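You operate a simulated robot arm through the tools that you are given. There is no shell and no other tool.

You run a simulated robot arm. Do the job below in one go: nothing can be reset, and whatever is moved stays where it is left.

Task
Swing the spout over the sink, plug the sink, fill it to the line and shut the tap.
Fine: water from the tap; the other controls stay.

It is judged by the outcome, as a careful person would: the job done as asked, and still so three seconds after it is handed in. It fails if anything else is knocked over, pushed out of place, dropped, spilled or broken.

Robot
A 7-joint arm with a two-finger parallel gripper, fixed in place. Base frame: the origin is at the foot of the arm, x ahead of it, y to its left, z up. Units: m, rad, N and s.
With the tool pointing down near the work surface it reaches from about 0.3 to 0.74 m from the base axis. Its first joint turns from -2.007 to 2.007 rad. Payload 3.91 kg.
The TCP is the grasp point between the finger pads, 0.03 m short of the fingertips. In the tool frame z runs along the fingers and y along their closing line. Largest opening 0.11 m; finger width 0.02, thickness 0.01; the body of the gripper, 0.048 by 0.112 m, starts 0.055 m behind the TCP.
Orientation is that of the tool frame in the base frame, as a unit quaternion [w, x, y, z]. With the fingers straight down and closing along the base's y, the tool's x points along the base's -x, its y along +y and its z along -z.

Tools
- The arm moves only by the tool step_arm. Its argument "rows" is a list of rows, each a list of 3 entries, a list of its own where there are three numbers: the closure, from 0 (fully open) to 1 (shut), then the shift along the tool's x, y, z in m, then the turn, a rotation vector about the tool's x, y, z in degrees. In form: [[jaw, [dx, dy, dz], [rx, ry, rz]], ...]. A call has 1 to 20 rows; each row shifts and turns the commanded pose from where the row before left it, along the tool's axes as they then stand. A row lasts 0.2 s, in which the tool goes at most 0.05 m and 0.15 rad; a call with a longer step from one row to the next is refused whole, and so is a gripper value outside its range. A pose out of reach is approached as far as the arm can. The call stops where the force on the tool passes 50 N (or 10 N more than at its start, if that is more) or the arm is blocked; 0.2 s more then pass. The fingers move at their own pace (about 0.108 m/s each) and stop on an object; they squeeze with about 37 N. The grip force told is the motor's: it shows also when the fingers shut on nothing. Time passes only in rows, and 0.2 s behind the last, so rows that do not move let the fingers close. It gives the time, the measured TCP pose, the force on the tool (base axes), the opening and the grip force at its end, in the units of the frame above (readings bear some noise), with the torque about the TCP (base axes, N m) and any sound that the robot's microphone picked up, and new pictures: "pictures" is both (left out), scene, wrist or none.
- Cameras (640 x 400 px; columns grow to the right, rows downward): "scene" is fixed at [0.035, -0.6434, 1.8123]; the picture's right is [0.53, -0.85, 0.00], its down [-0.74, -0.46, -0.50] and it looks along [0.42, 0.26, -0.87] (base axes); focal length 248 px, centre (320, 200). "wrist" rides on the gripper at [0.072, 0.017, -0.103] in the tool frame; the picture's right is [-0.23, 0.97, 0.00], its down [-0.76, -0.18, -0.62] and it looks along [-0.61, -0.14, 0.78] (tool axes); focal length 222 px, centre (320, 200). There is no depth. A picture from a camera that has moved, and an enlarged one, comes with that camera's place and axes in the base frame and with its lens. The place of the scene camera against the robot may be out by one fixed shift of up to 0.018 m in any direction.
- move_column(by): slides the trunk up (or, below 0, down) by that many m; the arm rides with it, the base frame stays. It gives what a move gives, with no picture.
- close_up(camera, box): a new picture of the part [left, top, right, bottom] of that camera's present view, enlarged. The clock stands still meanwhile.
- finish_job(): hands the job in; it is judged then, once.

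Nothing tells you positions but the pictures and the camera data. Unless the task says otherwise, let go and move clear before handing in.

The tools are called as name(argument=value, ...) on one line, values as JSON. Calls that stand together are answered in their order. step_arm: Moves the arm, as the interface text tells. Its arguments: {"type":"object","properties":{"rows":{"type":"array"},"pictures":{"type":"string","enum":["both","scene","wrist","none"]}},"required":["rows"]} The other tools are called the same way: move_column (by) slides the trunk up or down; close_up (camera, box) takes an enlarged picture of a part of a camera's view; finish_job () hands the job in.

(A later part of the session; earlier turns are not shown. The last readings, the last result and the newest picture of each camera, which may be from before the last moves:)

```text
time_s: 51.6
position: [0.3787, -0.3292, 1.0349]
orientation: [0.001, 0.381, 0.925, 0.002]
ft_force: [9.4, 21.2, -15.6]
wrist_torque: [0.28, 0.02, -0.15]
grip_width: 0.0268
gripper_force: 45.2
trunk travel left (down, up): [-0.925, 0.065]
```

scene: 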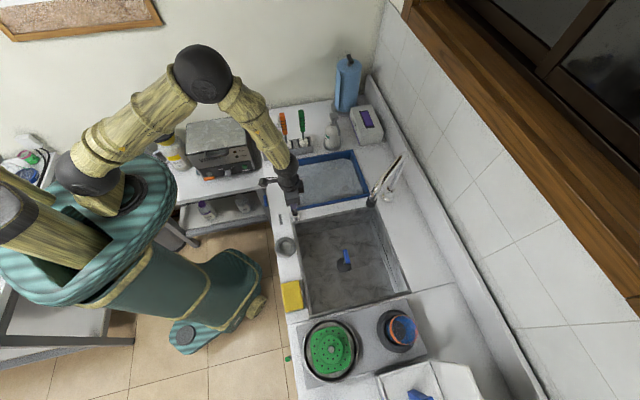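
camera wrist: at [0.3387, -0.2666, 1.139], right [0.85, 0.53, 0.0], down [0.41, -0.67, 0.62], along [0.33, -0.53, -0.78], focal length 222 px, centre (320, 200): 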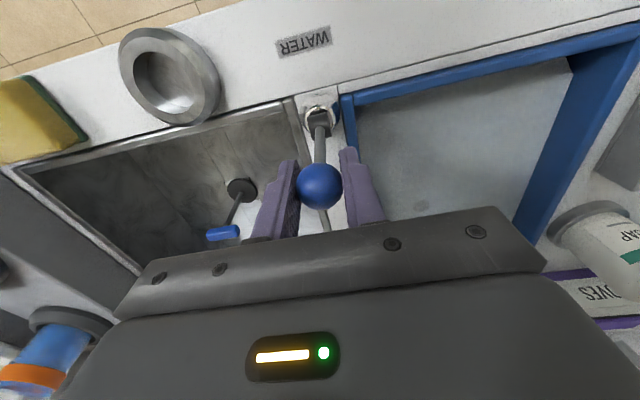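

step_arm(rows=[[1, [0, 0.003, 0], [0, 0, 0]], [1, [0, 0.003, 0], [0, 0, 0]], [1, [0, 0.003, 0], [0, 0, 0]], [1, [0, 0.003, 0], [0, 0, 0]]], pictures="wrist")

close_up(camera="wrist", box=[240, 80, 400, 240])

```text
time_s: 52.6
position: [0.3791, -0.3282, 1.0357]
orientation: [-0.001, 0.386, 0.923, -0.001]
ft_force: [-19.5, -11.1, -16.6]
wrist_torque: [-0.14, 0.21, 0.1]
grip_width: 0.0265
gripper_force: 45.0
trunk travel left (down, up): [-0.925, 0.065]
camera wrist: at [0.3394, -0.2663, 1.1388], right [0.85, 0.52, 0.0], down [0.41, -0.67, 0.62], along [0.32, -0.53, -0.78], focal length 222 px, centre (320, 200)
```

wrist: 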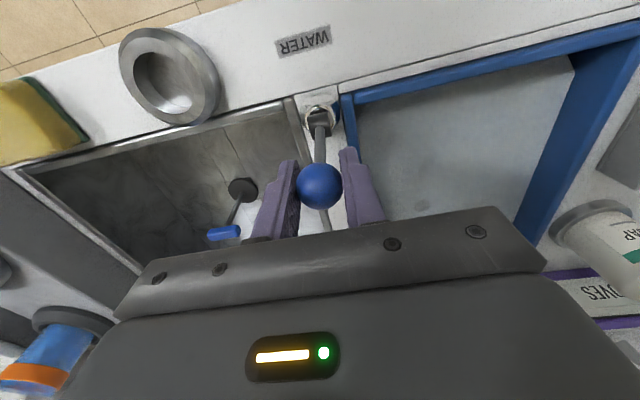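

```text
2.50 times, centred on (320, 160) of wrist
camera zoom: at [0.3394, -0.2663, 1.1388], right [0.85, 0.52, 0.0], down [0.41, -0.67, 0.62], along [0.32, -0.53, -0.78], focal length 555 px, centre (320, 300)
```

zoom: 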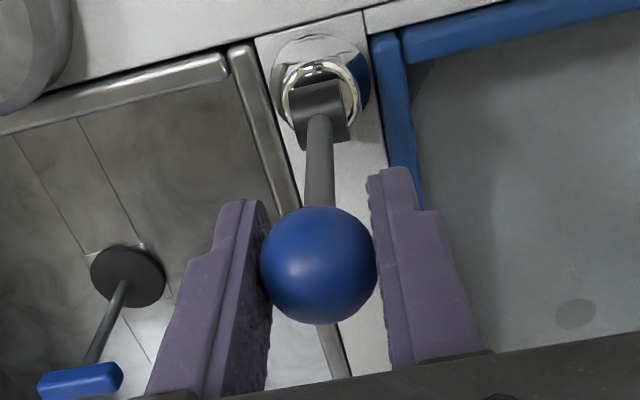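

Sideways is also stiff. I'll return to neutral and then test a lift, and after that a twist.

step_arm(rows=[[1, [0, -0.003, 0], [0, 0, 0]], [1, [0, -0.003, 0], [0, 0, 0]], [1, [0, 0, 0], [0, 0, 0]]], pictures="none")

step_arm(rows=[[1, [0, 0, -0.003], [0, 0, 0]], [1, [0, 0, -0.002], [0, 0, 0]]], pictures="none")

```text
time_s: 53.4
position: [0.3801, -0.3286, 1.0357]
orientation: [0.001, 0.383, 0.924, 0.0]
ft_force: [-9.5, -4.5, -13.6]
wrist_torque: [-0.09, -0.21, -0.14]
grip_width: 0.0269
gripper_force: 44.9
trunk travel left (down, up): [-0.925, 0.065]
```

```text
time_s: 54.0
position: [0.3791, -0.3282, 1.0355]
orientation: [-0.002, 0.383, 0.924, 0.002]
ft_force: [3.1, -6.5, -25.7]
wrist_torque: [-0.63, -0.36, 0.03]
grip_width: 0.0269
gripper_force: 45.1
trunk travel left (down, up): [-0.925, 0.065]
stopped in row 2: the force on the tool passed its limit at 50 N (the readings are from after the stop); the commanded pose is now the measured one
```

The force readings say the lever is free to hinge at z≈0.94 in the front–back direction, but my tight grip stops the ball from rotating. I'll let go, turn the gripper a quarter turn and nudge the ball with one finger instead. That also points the camera at the sink.

step_arm(rows=[[0.5, [0, 0, 0], [0, 0, 0]], [0, [0, 0, 0], [0, 0, 0]], [0, [0, 0, -0.03], [0, 0, 0]], [0, [0, 0, -0.04], [0, 0, 0]], [0, [0, 0, -0.03], [0, 0, 0]], [0, [0, 0, 0], [0, 0, 8.2]], [0, [0, 0, 0], [0, 0, 8.2]], [0, [0, 0, 0], [0, 0, 8.2]], [0, [0, 0, 0], [0, 0, 8.2]], [0, [0, 0, 0], [0, 0, 8.2]], [0, [0, 0, 0], [0, 0, 8.2]], [0, [0, 0, 0], [0, 0, 8.2]], [0, [0, 0, 0], [0, 0, 8.2]], [0, [0, 0, 0], [0, 0, 8.2]], [0, [0, 0, 0], [0, 0, 8.2]], [0, [0, 0, 0], [0, 0, 8]], [0, [0, 0, 0], [0, 0, 0]]])

close_up(camera="wrist", box=[240, 80, 480, 240])

```text
time_s: 57.6
position: [0.3775, -0.328, 1.1386]
orientation: [-0.002, 0.924, 0.382, -0.002]
ft_force: [0.6, -0.4, -0.3]
wrist_torque: [0.01, -0.03, 0.01]
grip_width: 0.11
gripper_force: 0.1
trunk travel left (down, up): [-0.925, 0.065]
camera wrist: at [0.4407, -0.2895, 1.2417], right [0.53, -0.85, -0.01], down [-0.66, -0.41, 0.62], along [-0.53, -0.32, -0.78], focal length 222 px, centre (320, 200)
```

scene: 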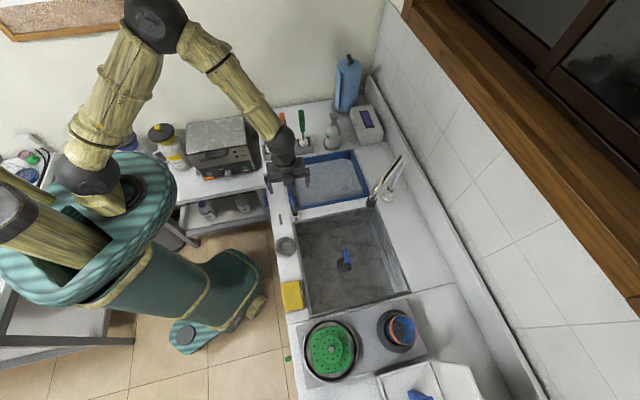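
wrist: 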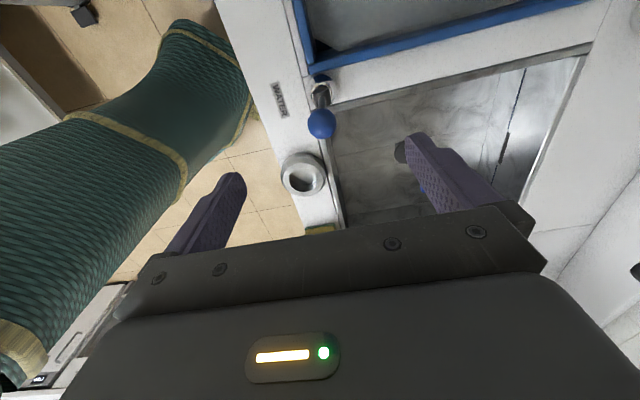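

```text
2.50 times, centred on (360, 160) of wrist
camera zoom: at [0.4407, -0.2895, 1.2417], right [0.53, -0.85, -0.01], down [-0.66, -0.41, 0.62], along [-0.53, -0.32, -0.78], focal length 555 px, centre (220, 300)
```

zoom: 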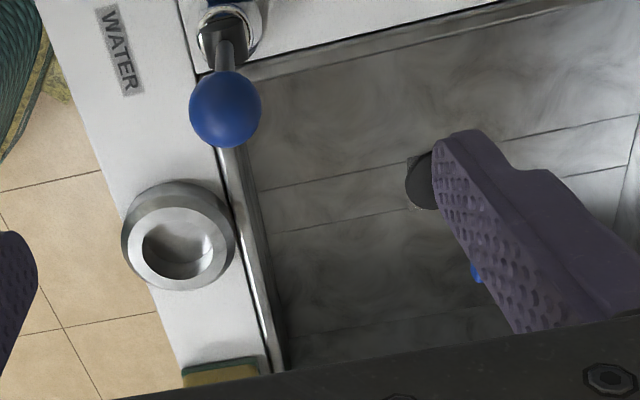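

The ball is still upright at (0.378, -0.330). I'll lower the half-open fingers around it without touching it.

step_arm(rows=[[0.5, [0, 0.001, 0], [0, 0, 0]], [0.55, [0, 0, 0], [0, 0, 0]], [0.55, [0, 0, 0], [0, 0, 0]], [0.55, [0, 0, 0.03], [0, 0, 0]], [0.55, [0, 0, 0.03], [0, 0, 0]], [0.55, [0, 0, 0.025], [0, 0, 0]], [0.55, [0, 0, 0.018], [0, 0, 0]], [0.55, [0, 0, 0], [0, 0, 0]]])

close_up(camera="wrist", box=[240, 80, 480, 240])

```text
time_s: 59.4
position: [0.3786, -0.3274, 1.0358]
orientation: [-0.003, 0.924, 0.382, -0.001]
ft_force: [0.0, -0.3, 0.3]
wrist_torque: [0.0, 0.02, 0.02]
grip_width: 0.0495
gripper_force: 0.0
trunk travel left (down, up): [-0.925, 0.065]
camera wrist: at [0.4414, -0.2892, 1.1388], right [0.53, -0.85, -0.01], down [-0.66, -0.42, 0.62], along [-0.53, -0.33, -0.78], focal length 222 px, centre (320, 200)
```

scene: 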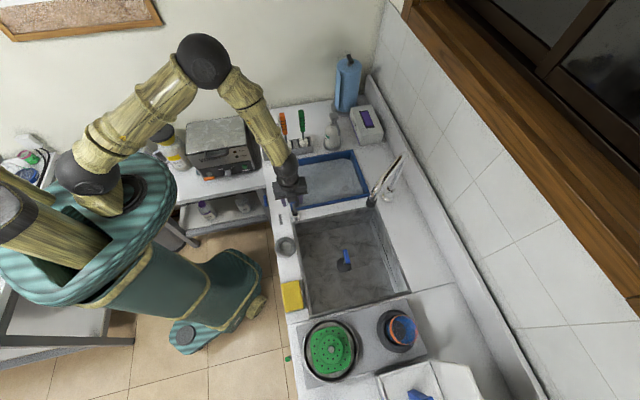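
wrist: 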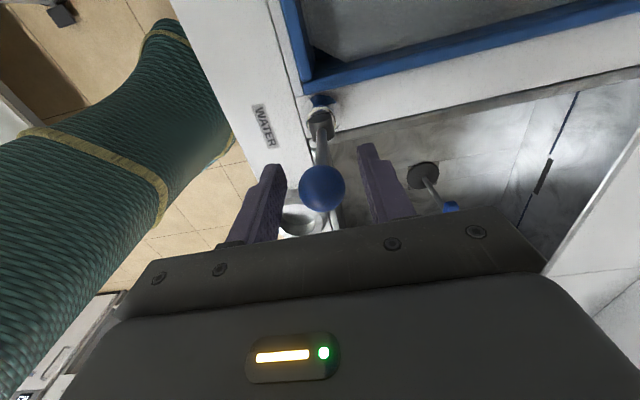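

```text
2.50 times, centred on (360, 160) of wrist
camera zoom: at [0.4414, -0.2892, 1.1388], right [0.53, -0.85, -0.01], down [-0.66, -0.42, 0.62], along [-0.53, -0.33, -0.78], focal length 555 px, centre (220, 300)
```

zoom: 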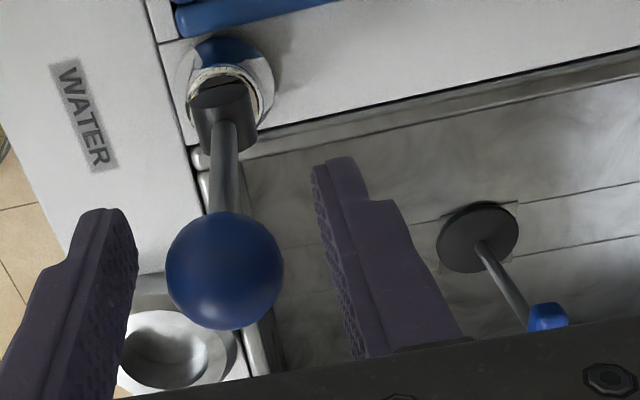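

Now I can see the hinge end-on, along with the sink and its fill line. I'll nudge the ball towards the front in small steps.

step_arm(rows=[[0.55, [0, -0.004, 0], [0, 0, 0]], [0.55, [0, -0.004, 0], [0, 0, 0]], [0.55, [0, -0.004, 0], [0, 0, 0]], [0.55, [0, -0.003, 0], [0, 0, 0]]], pictures="wrist")

```text
time_s: 60.4
position: [0.3675, -0.3157, 1.0359]
orientation: [-0.003, 0.924, 0.382, -0.001]
ft_force: [0.9, 0.1, 0.0]
wrist_torque: [0.03, -0.02, 0.01]
grip_width: 0.0495
gripper_force: 0.1
trunk travel left (down, up): [-0.925, 0.065]
camera wrist: at [0.4304, -0.2786, 1.139], right [0.53, -0.85, -0.01], down [-0.66, -0.42, 0.62], along [-0.53, -0.33, -0.78], focal length 222 px, centre (320, 200)
```

wrist: 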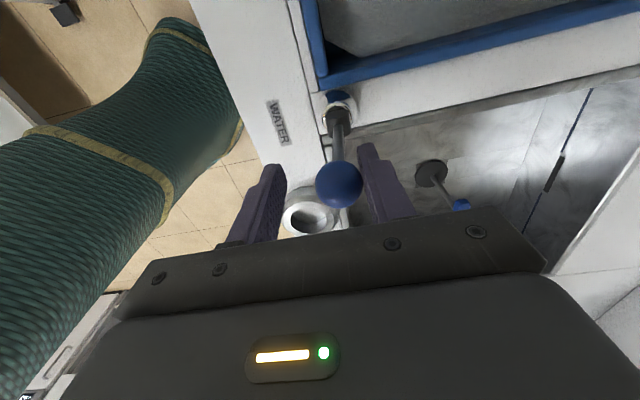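

The ball seems to move with almost no force. I'll continue a little further towards the front.

step_arm(rows=[[0.55, [0, -0.004, 0], [0, 0, 0]], [0.55, [0, -0.004, 0], [0, 0, 0]], [0.55, [0, 0, 0], [0, 0, 0]]])

close_up(camera="wrist", box=[240, 80, 480, 240])

close_up(camera="scene", box=[260, 160, 430, 310])

```text
time_s: 61.2
position: [0.3624, -0.3118, 1.036]
orientation: [-0.002, 0.924, 0.382, -0.001]
ft_force: [-0.1, -1.1, 0.0]
wrist_torque: [0.04, -0.01, 0.0]
grip_width: 0.0497
gripper_force: 0.0
trunk travel left (down, up): [-0.925, 0.065]
camera wrist: at [0.4249, -0.2731, 1.1391], right [0.53, -0.85, -0.01], down [-0.66, -0.42, 0.62], along [-0.53, -0.33, -0.78], focal length 222 px, centre (320, 200)
```

scene: 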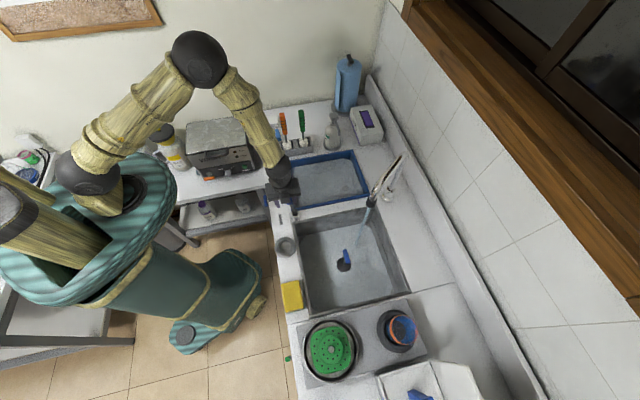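
wrist: 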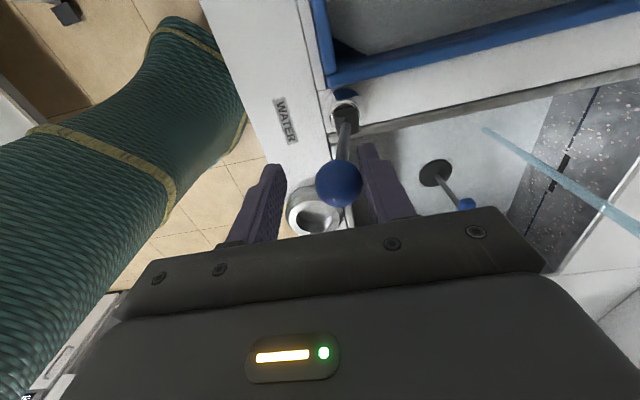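

```text
2.50 times, centred on (360, 160) of wrist
camera zoom: at [0.4249, -0.2731, 1.1391], right [0.53, -0.85, -0.01], down [-0.66, -0.42, 0.62], along [-0.53, -0.33, -0.78], focal length 555 px, centre (220, 300)
```

zoom: 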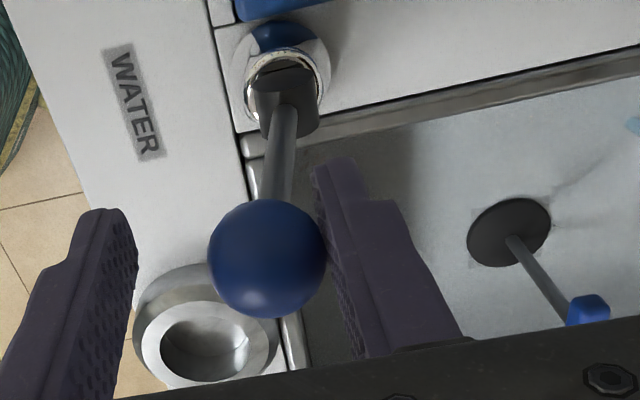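

```text
2.67 times, centred on (345, 235) of scene
camera zoom: at [0.035, -0.6434, 1.8123], right [0.53, -0.85, 0.0], down [-0.74, -0.46, -0.5], along [0.42, 0.26, -0.87], focal length 661 px, centre (253, 107)
```

zoom: 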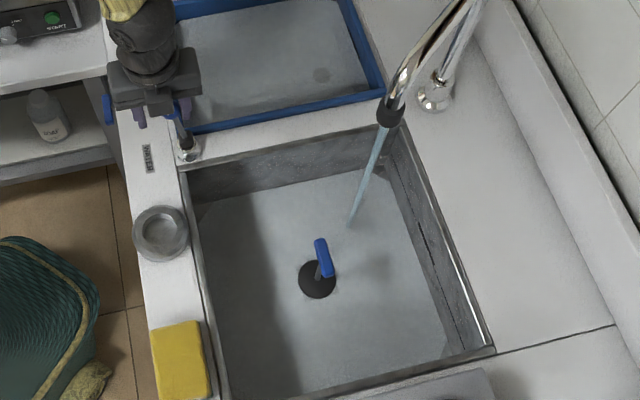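

Water is running from the spout into the sink, and the lever opens towards the front. I'll hold here and watch the level rise.

step_arm(rows=[[0.55, [0, 0, 0], [0, 0, 0]], [0.55, [0, 0, 0], [0, 0, 0]], [0.55, [0, 0, 0], [0, 0, 0]]], pictures="none")

close_up(camera="wrist", box=[400, 80, 640, 260])

close_up(camera="scene", box=[350, 195, 420, 305])

```text
time_s: 62.0
position: [0.3623, -0.3113, 1.0353]
orientation: [-0.002, 0.924, 0.383, -0.001]
ft_force: [0.2, -0.2, 0.2]
wrist_torque: [0.0, 0.0, 0.01]
grip_width: 0.0496
gripper_force: 0.0
trunk travel left (down, up): [-0.925, 0.065]
```

```text
2.22 times, centred on (520, 170) of wrist
camera zoom: at [0.425, -0.2732, 1.1391], right [0.53, -0.85, -0.01], down [-0.66, -0.42, 0.62], along [-0.53, -0.33, -0.78], focal length 494 px, centre (-124, 267)
```

zoom: 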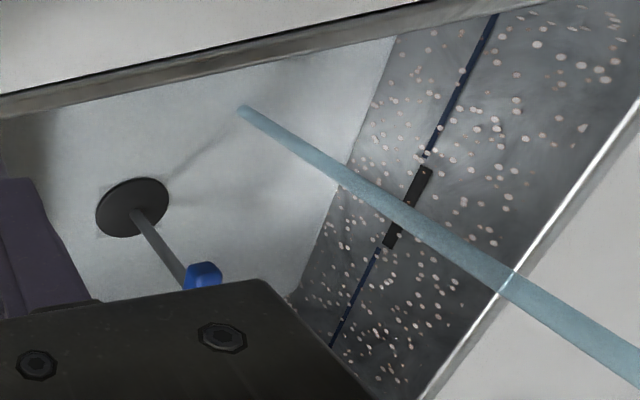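

```text
3.64 times, centred on (385, 250) of scene
camera zoom: at [0.035, -0.6434, 1.8123], right [0.53, -0.85, 0.0], down [-0.74, -0.46, -0.5], along [0.42, 0.26, -0.87], focal length 901 px, centre (84, 18)
```

zoom: 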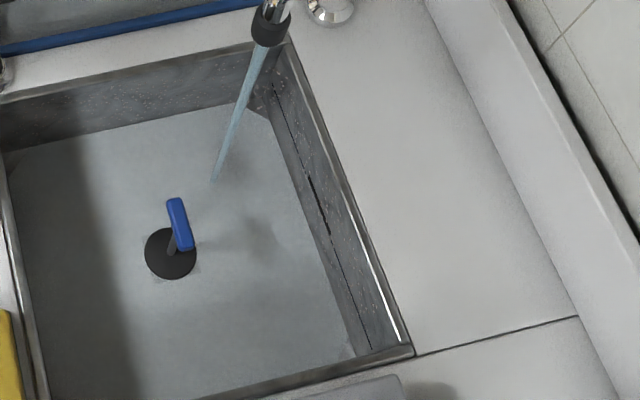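

step_arm(rows=[[0.55, [0, 0, 0], [0, 0, 0]], [0.55, [0, 0, 0], [0, 0, 0]], [0.55, [0, 0, 0], [0, 0, 0]], [0.55, [0, 0, 0], [0, 0, 0]], [0.55, [0, 0, 0], [0, 0, 0]], [0.55, [0, 0, 0], [0, 0, 0]], [0.55, [0, 0, 0], [0, 0, 0]], [0.55, [0, 0, 0], [0, 0, 0]], [0.55, [0, 0, 0], [0, 0, 0]]], pictures="none")

close_up(camera="wrist", box=[400, 80, 640, 260])

close_up(camera="scene", box=[350, 195, 420, 305])

```text
time_s: 64.0
position: [0.3624, -0.3108, 1.0355]
orientation: [-0.002, 0.924, 0.383, -0.001]
ft_force: [0.3, 1.2, -0.8]
wrist_torque: [0.0, 0.02, -0.01]
grip_width: 0.0492
gripper_force: 0.1
trunk travel left (down, up): [-0.925, 0.065]
```

```text
2.22 times, centred on (520, 170) of wrist
camera zoom: at [0.425, -0.2732, 1.1391], right [0.53, -0.85, -0.01], down [-0.66, -0.42, 0.62], along [-0.53, -0.33, -0.78], focal length 494 px, centre (-124, 267)
```

zoom: 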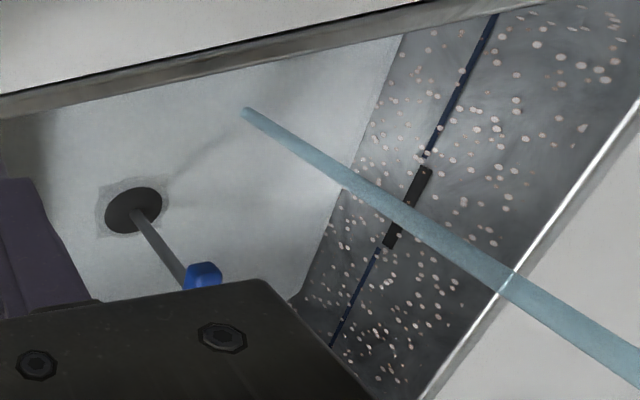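

```text
3.64 times, centred on (385, 250) of scene
camera zoom: at [0.035, -0.6434, 1.8123], right [0.53, -0.85, 0.0], down [-0.74, -0.46, -0.5], along [0.42, 0.26, -0.87], focal length 901 px, centre (84, 18)
```

zoom: 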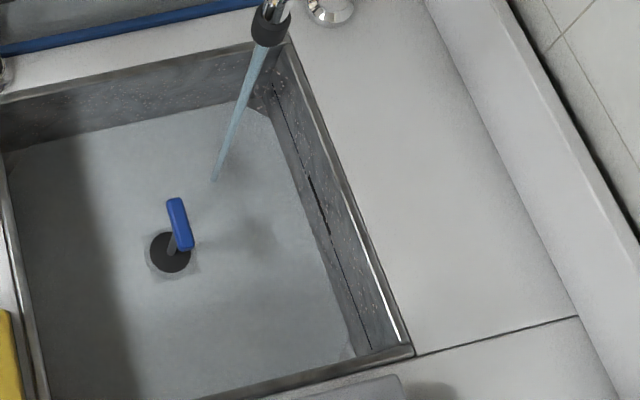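

The level is rising slowly, so the plug is holding. I'll wait about 4 s at a time and compare against the line.

step_arm(rows=[[0.55, [0, 0, 0], [0, 0, 0]], [0.55, [0, 0, 0], [0, 0, 0]], [0.55, [0, 0, 0], [0, 0, 0]], [0.55, [0, 0, 0], [0, 0, 0]], [0.55, [0, 0, 0], [0, 0, 0]], [0.55, [0, 0, 0], [0, 0, 0]], [0.55, [0, 0, 0], [0, 0, 0]], [0.55, [0, 0, 0], [0, 0, 0]], [0.55, [0, 0, 0], [0, 0, 0]], [0.55, [0, 0, 0], [0, 0, 0]], [0.55, [0, 0, 0], [0, 0, 0]], [0.55, [0, 0, 0], [0, 0, 0]], [0.55, [0, 0, 0], [0, 0, 0]], [0.55, [0, 0, 0], [0, 0, 0]], [0.55, [0, 0, 0], [0, 0, 0]], [0.55, [0, 0, 0], [0, 0, 0]], [0.55, [0, 0, 0], [0, 0, 0]], [0.55, [0, 0, 0], [0, 0, 0]], [0.55, [0, 0, 0], [0, 0, 0]]], pictures="none")

close_up(camera="wrist", box=[400, 80, 640, 260])

```text
time_s: 68.0
position: [0.3613, -0.3111, 1.0369]
orientation: [-0.002, 0.924, 0.382, -0.001]
ft_force: [0.0, 0.1, -0.1]
wrist_torque: [-0.01, 0.04, 0.02]
grip_width: 0.0494
gripper_force: 0.0
trunk travel left (down, up): [-0.925, 0.065]
```

```text
2.22 times, centred on (520, 170) of wrist
camera zoom: at [0.425, -0.2732, 1.1391], right [0.53, -0.85, -0.01], down [-0.66, -0.42, 0.62], along [-0.53, -0.33, -0.78], focal length 494 px, centre (-124, 267)
```

zoom: 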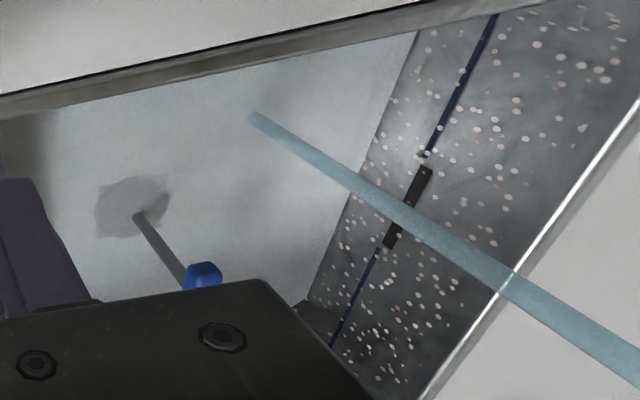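

The water is about 14 mm deep and rising roughly 2 mm/s, with about 45 mm still to go to the line. I'll keep waiting in short stretches.

step_arm(rows=[[0.55, [0, 0, 0], [0, 0, 0]], [0.55, [0, 0, 0], [0, 0, 0]], [0.55, [0, 0, 0], [0, 0, 0]], [0.55, [0, 0, 0], [0, 0, 0]], [0.55, [0, 0, 0], [0, 0, 0]], [0.55, [0, 0, 0], [0, 0, 0]], [0.55, [0, 0, 0], [0, 0, 0]], [0.55, [0, 0, 0], [0, 0, 0]], [0.55, [0, 0, 0], [0, 0, 0]], [0.55, [0, 0, 0], [0, 0, 0]], [0.55, [0, 0, 0], [0, 0, 0]], [0.55, [0, 0, 0], [0, 0, 0]], [0.55, [0, 0, 0], [0, 0, 0]], [0.55, [0, 0, 0], [0, 0, 0]], [0.55, [0, 0, 0], [0, 0, 0]], [0.55, [0, 0, 0], [0, 0, 0]], [0.55, [0, 0, 0], [0, 0, 0]], [0.55, [0, 0, 0], [0, 0, 0]], [0.55, [0, 0, 0], [0, 0, 0]]], pictures="scene")

close_up(camera="wrist", box=[400, 80, 640, 260])

```text
time_s: 72.0
position: [0.3614, -0.3109, 1.0359]
orientation: [-0.003, 0.924, 0.383, -0.001]
ft_force: [0.2, -0.7, -0.6]
wrist_torque: [-0.04, -0.04, 0.0]
grip_width: 0.0496
gripper_force: 0.1
trunk travel left (down, up): [-0.925, 0.065]
```

scene: 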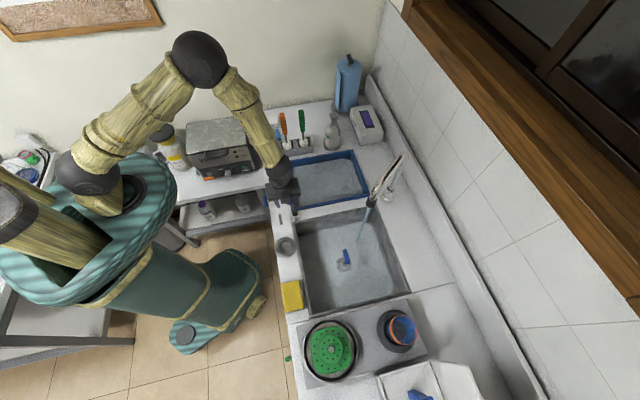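

```text
2.22 times, centred on (520, 170) of wrist
camera zoom: at [0.425, -0.2732, 1.1391], right [0.53, -0.85, -0.01], down [-0.66, -0.42, 0.62], along [-0.53, -0.33, -0.78], focal length 494 px, centre (-124, 267)
```

zoom: 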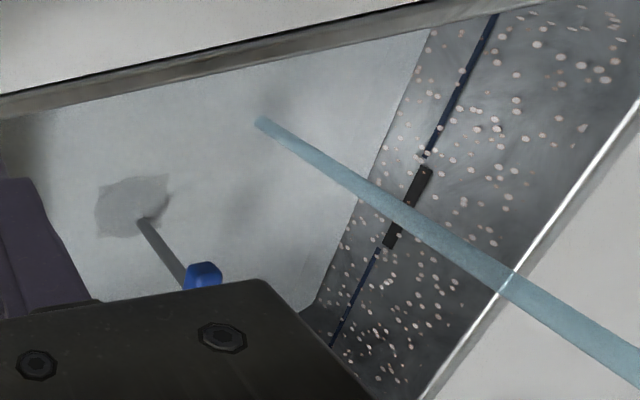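

step_arm(rows=[[0.55, [0, 0, 0], [0, 0, 0]], [0.55, [0, 0, 0], [0, 0, 0]], [0.55, [0, 0, 0], [0, 0, 0]], [0.55, [0, 0, 0], [0, 0, 0]], [0.55, [0, 0, 0], [0, 0, 0]], [0.55, [0, 0, 0], [0, 0, 0]], [0.55, [0, 0, 0], [0, 0, 0]], [0.55, [0, 0, 0], [0, 0, 0]], [0.55, [0, 0, 0], [0, 0, 0]], [0.55, [0, 0, 0], [0, 0, 0]], [0.55, [0, 0, 0], [0, 0, 0]], [0.55, [0, 0, 0], [0, 0, 0]], [0.55, [0, 0, 0], [0, 0, 0]], [0.55, [0, 0, 0], [0, 0, 0]], [0.55, [0, 0, 0], [0, 0, 0]], [0.55, [0, 0, 0], [0, 0, 0]], [0.55, [0, 0, 0], [0, 0, 0]], [0.55, [0, 0, 0], [0, 0, 0]], [0.55, [0, 0, 0], [0, 0, 0]]], pictures="none")

close_up(camera="wrist", box=[400, 80, 640, 260])

close_up(camera="scene", box=[260, 160, 430, 310])

```text
time_s: 76.0
position: [0.3627, -0.3111, 1.0353]
orientation: [-0.003, 0.924, 0.383, -0.001]
ft_force: [-0.7, 0.0, 0.6]
wrist_torque: [0.02, 0.01, 0.0]
grip_width: 0.0497
gripper_force: 0.1
trunk travel left (down, up): [-0.925, 0.065]
```

```text
2.22 times, centred on (520, 170) of wrist
camera zoom: at [0.4249, -0.2732, 1.1391], right [0.53, -0.85, -0.01], down [-0.66, -0.42, 0.62], along [-0.53, -0.33, -0.78], focal length 494 px, centre (-124, 267)
```

zoom: 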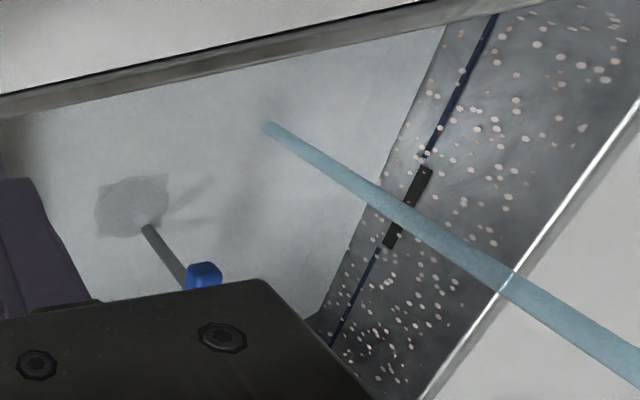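

```text
2.67 times, centred on (345, 235) of scene
camera zoom: at [0.035, -0.6434, 1.8123], right [0.53, -0.85, 0.0], down [-0.74, -0.46, -0.5], along [0.42, 0.26, -0.87], focal length 661 px, centre (253, 107)
```

zoom: 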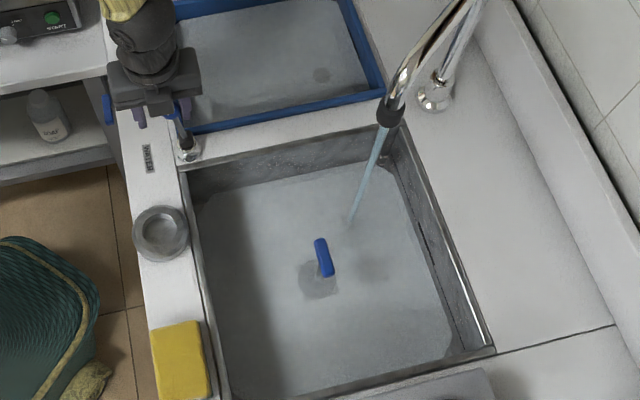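

step_arm(rows=[[0.55, [0, 0, 0], [0, 0, 0]], [0.55, [0, 0, 0], [0, 0, 0]], [0.55, [0, 0, 0], [0, 0, 0]], [0.55, [0, 0, 0], [0, 0, 0]], [0.55, [0, 0, 0], [0, 0, 0]], [0.55, [0, 0, 0], [0, 0, 0]], [0.55, [0, 0, 0], [0, 0, 0]], [0.55, [0, 0, 0], [0, 0, 0]], [0.55, [0, 0, 0], [0, 0, 0]], [0.55, [0, 0, 0], [0, 0, 0]], [0.55, [0, 0, 0], [0, 0, 0]], [0.55, [0, 0, 0], [0, 0, 0]], [0.55, [0, 0, 0], [0, 0, 0]], [0.55, [0, 0, 0], [0, 0, 0]], [0.55, [0, 0, 0], [0, 0, 0]], [0.55, [0, 0, 0], [0, 0, 0]], [0.55, [0, 0, 0], [0, 0, 0]], [0.55, [0, 0, 0], [0, 0, 0]], [0.55, [0, 0, 0], [0, 0, 0]]], pictures="none")

close_up(camera="wrist", box=[500, 80, 620, 260])

close_up(camera="wrist", box=[400, 80, 640, 260])

```text
time_s: 80.0
position: [0.3626, -0.3111, 1.0349]
orientation: [-0.002, 0.924, 0.383, -0.001]
ft_force: [0.3, -0.2, -0.6]
wrist_torque: [-0.01, 0.01, 0.02]
grip_width: 0.0496
gripper_force: 0.1
trunk travel left (down, up): [-0.925, 0.065]
```

```text
2.22 times, centred on (560, 170) of wrist
camera zoom: at [0.425, -0.2732, 1.1391], right [0.53, -0.85, -0.01], down [-0.66, -0.42, 0.62], along [-0.53, -0.33, -0.78], focal length 494 px, centre (-213, 267)
```

zoom: 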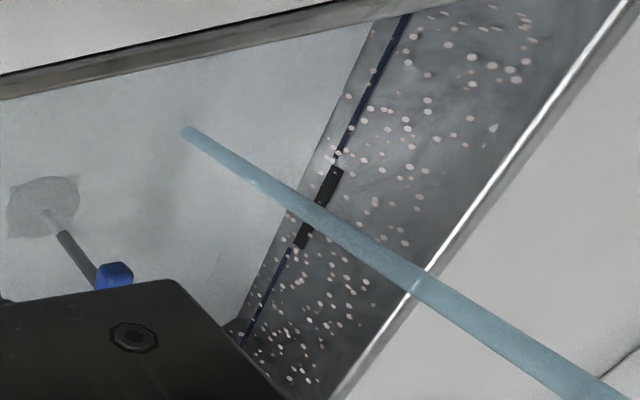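

```text
2.22 times, centred on (520, 170) of wrist
camera zoom: at [0.425, -0.2732, 1.1391], right [0.53, -0.85, -0.01], down [-0.66, -0.42, 0.62], along [-0.53, -0.33, -0.78], focal length 494 px, centre (-124, 267)
```

zoom: 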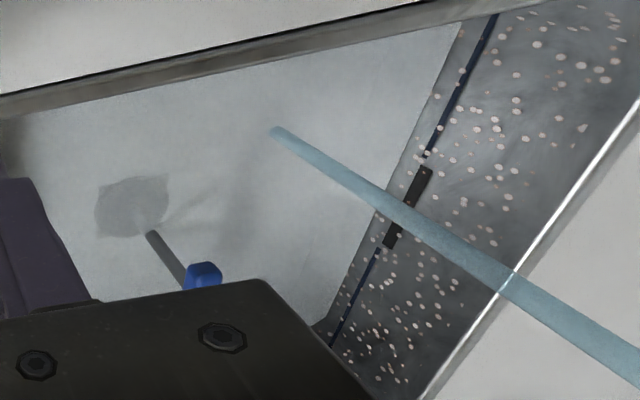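

About 18 mm remain, roughly 8 s at this flow. Meanwhile I'll bring the other finger close to the ball, without touching it, so I can shut the lever promptly.

step_arm(rows=[[0.55, [0, 0.006, 0], [0, 0, 0]], [0.55, [0, 0.006, 0], [0, 0, 0]], [0.55, [0, 0.004, 0], [0, 0, 0]], [0.55, [0, 0, 0], [0, 0, 0]]], pictures="wrist")

close_up(camera="wrist", box=[400, 80, 640, 260])

```text
time_s: 81.0
position: [0.3728, -0.3217, 1.0355]
orientation: [-0.004, 0.924, 0.383, -0.001]
ft_force: [0.1, 0.3, 0.2]
wrist_torque: [0.01, -0.02, -0.04]
grip_width: 0.0495
gripper_force: 0.0
trunk travel left (down, up): [-0.925, 0.065]
camera wrist: at [0.4361, -0.2846, 1.139], right [0.53, -0.85, -0.01], down [-0.66, -0.42, 0.62], along [-0.53, -0.33, -0.78], focal length 222 px, centre (320, 200)
```

wrist: 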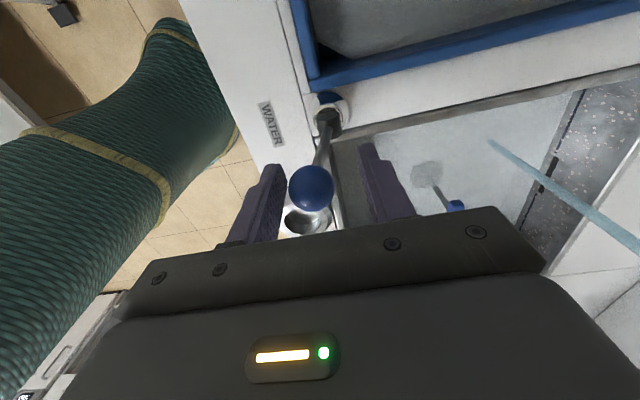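

```text
2.22 times, centred on (520, 170) of wrist
camera zoom: at [0.4361, -0.2846, 1.139], right [0.53, -0.85, -0.01], down [-0.66, -0.42, 0.62], along [-0.53, -0.33, -0.78], focal length 494 px, centre (-124, 267)
```

zoom: 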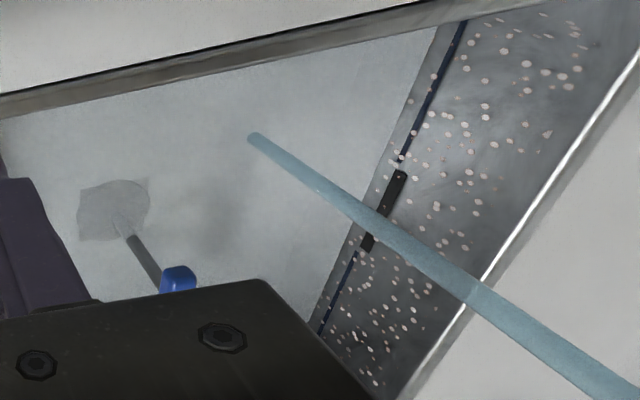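

step_arm(rows=[[0.55, [0, 0, 0], [0, 0, 0]], [0.55, [0, 0, 0], [0, 0, 0]], [0.55, [0, 0, 0], [0, 0, 0]], [0.55, [0, 0, 0], [0, 0, 0]], [0.55, [0, 0, 0], [0, 0, 0]], [0.55, [0, 0, 0], [0, 0, 0]], [0.55, [0, 0, 0], [0, 0, 0]], [0.55, [0, 0, 0], [0, 0, 0]], [0.55, [0, 0, 0], [0, 0, 0]], [0.55, [0, 0, 0], [0, 0, 0]], [0.55, [0, 0, 0], [0, 0, 0]], [0.55, [0, 0, 0], [0, 0, 0]], [0.55, [0, 0, 0], [0, 0, 0]], [0.55, [0, 0, 0], [0, 0, 0]], [0.55, [0, 0, 0], [0, 0, 0]], [0.55, [0, 0, 0], [0, 0, 0]]], pictures="none")

close_up(camera="wrist", box=[400, 80, 640, 260])

close_up(camera="wrist", box=[520, 80, 600, 140])

```text
time_s: 84.4
position: [0.3724, -0.3234, 1.0363]
orientation: [-0.002, 0.924, 0.383, -0.001]
ft_force: [-0.1, -0.1, -0.8]
wrist_torque: [0.01, -0.01, -0.05]
grip_width: 0.0498
gripper_force: 0.1
trunk travel left (down, up): [-0.925, 0.065]
```

```text
2.22 times, centred on (520, 170) of wrist
camera zoom: at [0.4361, -0.2846, 1.139], right [0.53, -0.85, -0.01], down [-0.66, -0.42, 0.62], along [-0.53, -0.33, -0.78], focal length 494 px, centre (-124, 267)
```

zoom: 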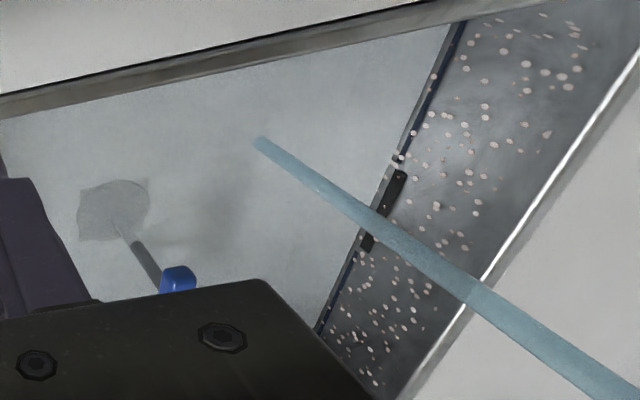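

```text
6.67 times, centred on (560, 110) of wrist
camera zoom: at [0.4361, -0.2846, 1.139], right [0.53, -0.85, -0.01], down [-0.66, -0.42, 0.62], along [-0.53, -0.33, -0.78], focal length 1481 px, centre (-1280, 800)
```

zoom: 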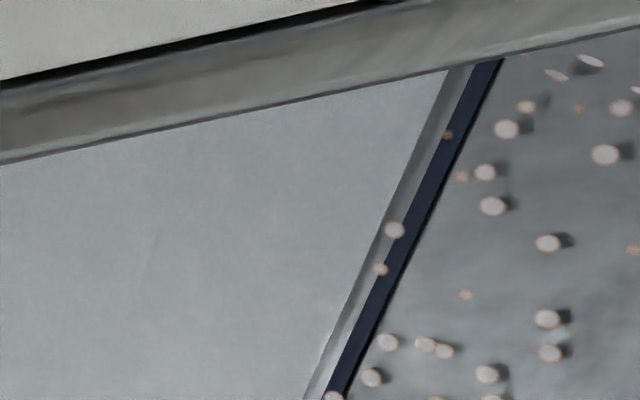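

The water is only a few millimetres below the line. I'll wait about 1.6 s more, check again, then shut the tap.

step_arm(rows=[[0.55, [0, 0, 0], [0, 0, 0]], [0.55, [0, 0, 0], [0, 0, 0]], [0.55, [0, 0, 0], [0, 0, 0]], [0.55, [0, 0, 0], [0, 0, 0]], [0.55, [0, 0, 0], [0, 0, 0]], [0.55, [0, 0, 0], [0, 0, 0]], [0.55, [0, 0, 0], [0, 0, 0]]], pictures="none")

close_up(camera="wrist", box=[520, 80, 600, 140])

close_up(camera="wrist", box=[500, 120, 580, 220])

```text
time_s: 86.0
position: [0.3737, -0.3231, 1.0353]
orientation: [-0.003, 0.924, 0.382, -0.001]
ft_force: [-0.7, 1.0, 0.6]
wrist_torque: [-0.01, 0.0, 0.04]
grip_width: 0.0496
gripper_force: 0.1
trunk travel left (down, up): [-0.925, 0.065]
```

```text
6.67 times, centred on (560, 110) of wrist
camera zoom: at [0.4361, -0.2846, 1.139], right [0.53, -0.85, -0.01], down [-0.66, -0.42, 0.62], along [-0.53, -0.33, -0.78], focal length 1481 px, centre (-1280, 800)
```

zoom: 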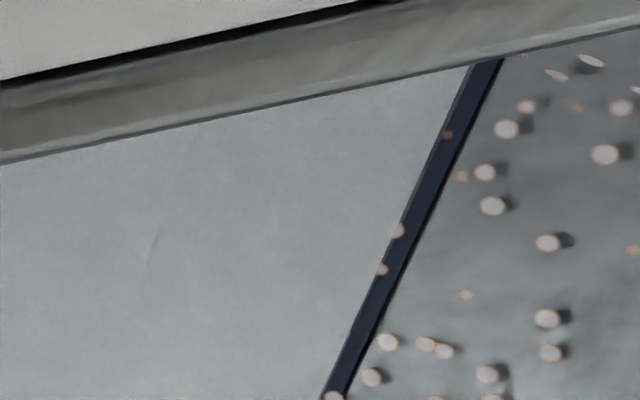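

```text
4.00 times, centred on (540, 170) of wrist
camera zoom: at [0.4361, -0.2846, 1.139], right [0.53, -0.85, -0.01], down [-0.66, -0.42, 0.62], along [-0.53, -0.33, -0.78], focal length 888 px, centre (-560, 320)
```

zoom: 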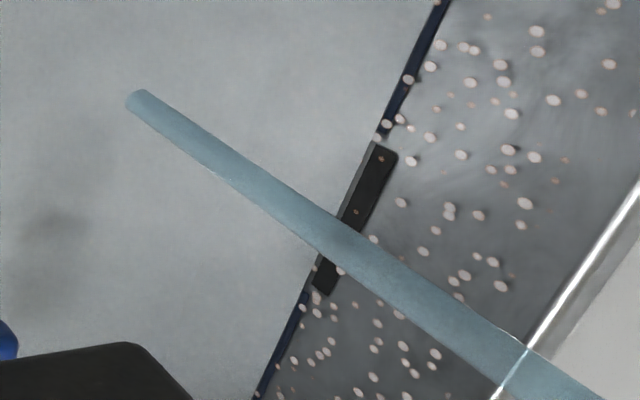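

The water has just reached the lower edge of the line, so I'm pushing the lever back upright now.

step_arm(rows=[[0.55, [0, 0.006, 0], [0, 0, 0]], [0.55, [0, 0.006, 0], [0, 0, 0]], [0.55, [0, 0.0055, 0], [0, 0, 0]]])

close_up(camera="scene", box=[260, 160, 430, 310])

close_up(camera="wrist", box=[240, 80, 480, 240])

```text
time_s: 86.8
position: [0.3863, -0.3351, 1.0347]
orientation: [-0.004, 0.924, 0.381, -0.002]
ft_force: [0.2, 0.2, 0.3]
wrist_torque: [-0.01, -0.02, -0.04]
grip_width: 0.0495
gripper_force: 0.4
trunk travel left (down, up): [-0.925, 0.065]
camera wrist: at [0.4487, -0.2969, 1.1386], right [0.53, -0.85, -0.01], down [-0.66, -0.42, 0.62], along [-0.53, -0.32, -0.78], focal length 222 px, centre (320, 200)
```

scene: 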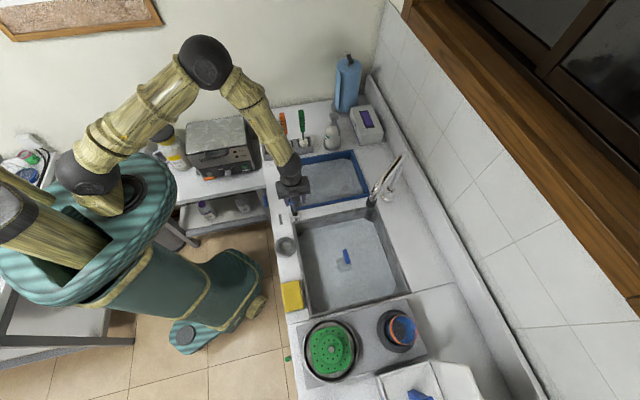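
wrist: 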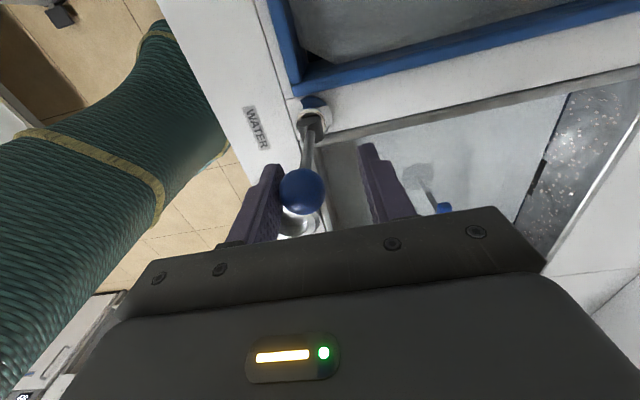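

```text
2.67 times, centred on (345, 235) of scene
camera zoom: at [0.035, -0.6434, 1.8123], right [0.53, -0.85, 0.0], down [-0.74, -0.46, -0.5], along [0.42, 0.26, -0.87], focal length 661 px, centre (253, 107)
```

zoom: 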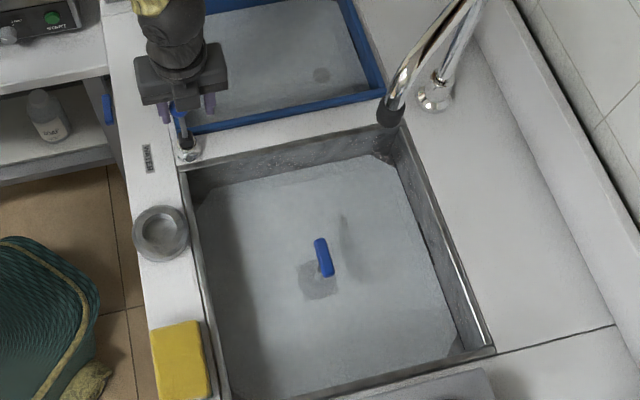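

```text
2.50 times, centred on (360, 160) of wrist
camera zoom: at [0.4487, -0.2969, 1.1386], right [0.53, -0.85, -0.01], down [-0.66, -0.42, 0.62], along [-0.53, -0.32, -0.78], focal length 555 px, centre (220, 300)
```

zoom: 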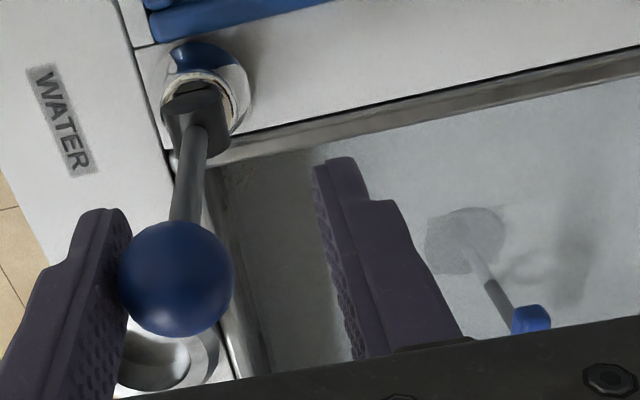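

The stream has stopped and the lever is upright again. I'll check the nozzle and the level against the line.

close_up(camera="scene", box=[345, 180, 395, 240])

close_up(camera="wrist", box=[500, 80, 600, 220])

close_up(camera="wrist", box=[510, 80, 590, 140])

```text
6.67 times, centred on (370, 210) of scene
camera zoom: at [0.035, -0.6434, 1.8123], right [0.53, -0.85, 0.0], down [-0.74, -0.46, -0.5], along [0.42, 0.26, -0.87], focal length 1652 px, centre (-13, 133)
```

zoom: 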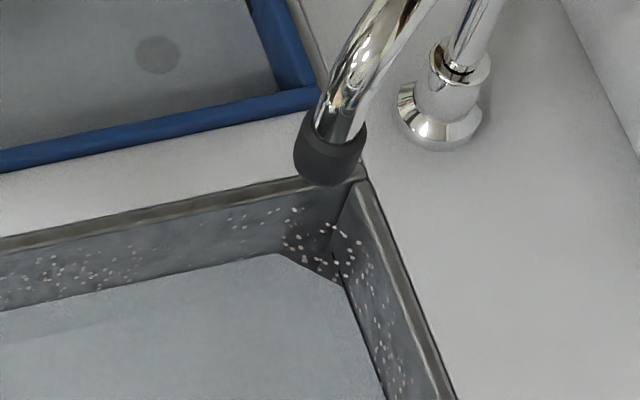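

```text
2.86 times, centred on (550, 150) of wrist
camera zoom: at [0.4487, -0.2969, 1.1386], right [0.53, -0.85, -0.01], down [-0.66, -0.42, 0.62], along [-0.53, -0.32, -0.78], focal length 635 px, centre (-337, 343)
```

zoom: 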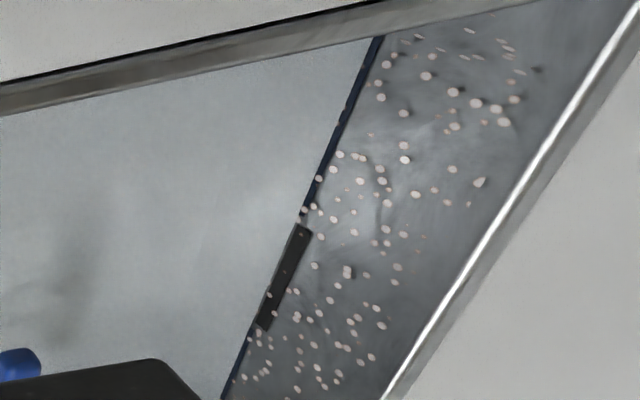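

```text
6.67 times, centred on (550, 110) of wrist
camera zoom: at [0.4487, -0.2969, 1.1386], right [0.53, -0.85, -0.01], down [-0.66, -0.42, 0.62], along [-0.53, -0.32, -0.78], focal length 1481 px, centre (-1213, 800)
```

zoom: 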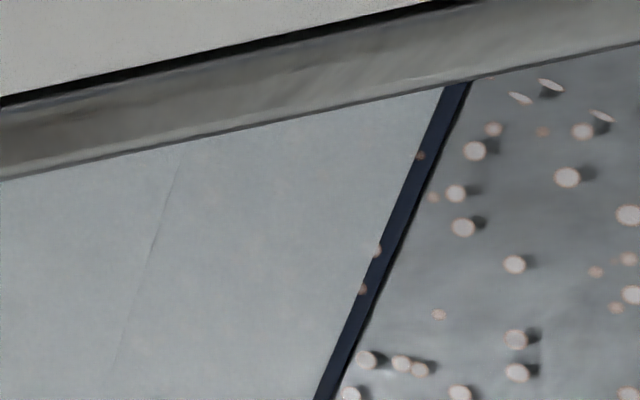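

The level sits on the fill line and the flow is off. I'll centre the fingers away from the ball, rise straight up and recheck.

step_arm(rows=[[0.55, [0, -0.005, 0], [0, 0, 0]], [0.55, [0, -0.005, 0], [0, 0, 0]], [0.55, [0, 0, 0], [0, 0, 0]], [0.55, [0, 0, 0], [0, 0, 0]], [0.55, [0, 0, 0], [0, 0, 0]]], pictures="wrist")

close_up(camera="wrist", box=[510, 80, 590, 140])

close_up(camera="wrist", box=[240, 80, 480, 240])

```text
time_s: 88.0
position: [0.3791, -0.3271, 1.0353]
orientation: [-0.003, 0.924, 0.383, 0.0]
ft_force: [-0.8, 0.1, -0.3]
wrist_torque: [0.01, -0.01, 0.01]
grip_width: 0.0495
gripper_force: 0.1
trunk travel left (down, up): [-0.925, 0.065]
camera wrist: at [0.4416, -0.2899, 1.139], right [0.53, -0.85, -0.01], down [-0.66, -0.42, 0.62], along [-0.53, -0.33, -0.78], focal length 222 px, centre (320, 200)
```

wrist: 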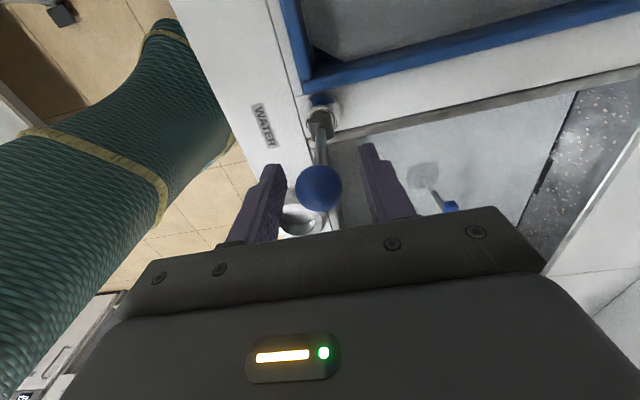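

```text
6.67 times, centred on (550, 110) of wrist
camera zoom: at [0.4416, -0.2899, 1.139], right [0.53, -0.85, -0.01], down [-0.66, -0.42, 0.62], along [-0.53, -0.33, -0.78], focal length 1481 px, centre (-1213, 800)
```

zoom: 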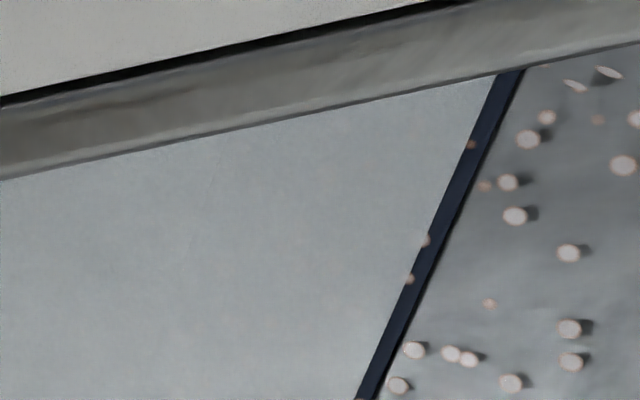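

```text
2.50 times, centred on (360, 160) of wrist
camera zoom: at [0.4416, -0.2899, 1.139], right [0.53, -0.85, -0.01], down [-0.66, -0.42, 0.62], along [-0.53, -0.33, -0.78], focal length 555 px, centre (220, 300)
```

zoom: 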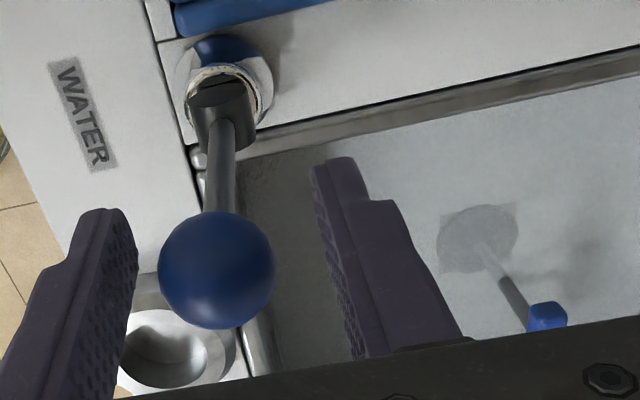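

Compared with the earlier view, the ball is still about 1.5 mm short of its original upright position. I'll push it the last bit until I feel the stop, so it's fully shut.

step_arm(rows=[[0.55, [0, 0.005, 0], [0, 0, 0]], [0.55, [0, 0.005, 0], [0, 0, 0]], [0.55, [0, 0.0015, 0], [0, 0, 0]], [0.55, [0, 0, 0], [0, 0, 0]]], pictures="none")

close_up(camera="scene", box=[345, 180, 395, 240])

```text
time_s: 89.0
position: [0.387, -0.3358, 1.0355]
orientation: [-0.002, 0.924, 0.383, -0.001]
ft_force: [-1.7, 0.6, -0.5]
wrist_torque: [-0.05, 0.02, 0.02]
grip_width: 0.0501
gripper_force: 0.8
trunk travel left (down, up): [-0.925, 0.065]
```

```text
6.67 times, centred on (370, 210) of scene
camera zoom: at [0.035, -0.6434, 1.8123], right [0.53, -0.85, 0.0], down [-0.74, -0.46, -0.5], along [0.42, 0.26, -0.87], focal length 1652 px, centre (-13, 133)
```

zoom: 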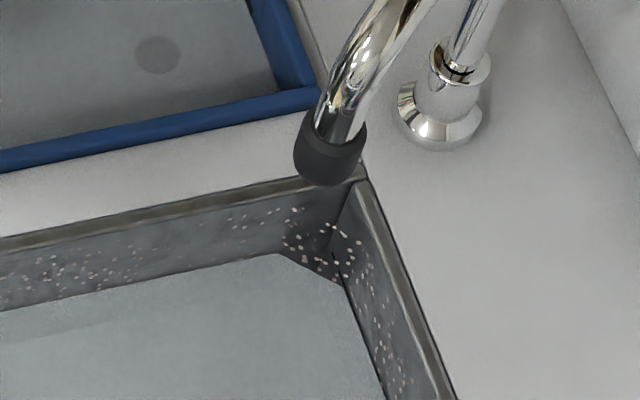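

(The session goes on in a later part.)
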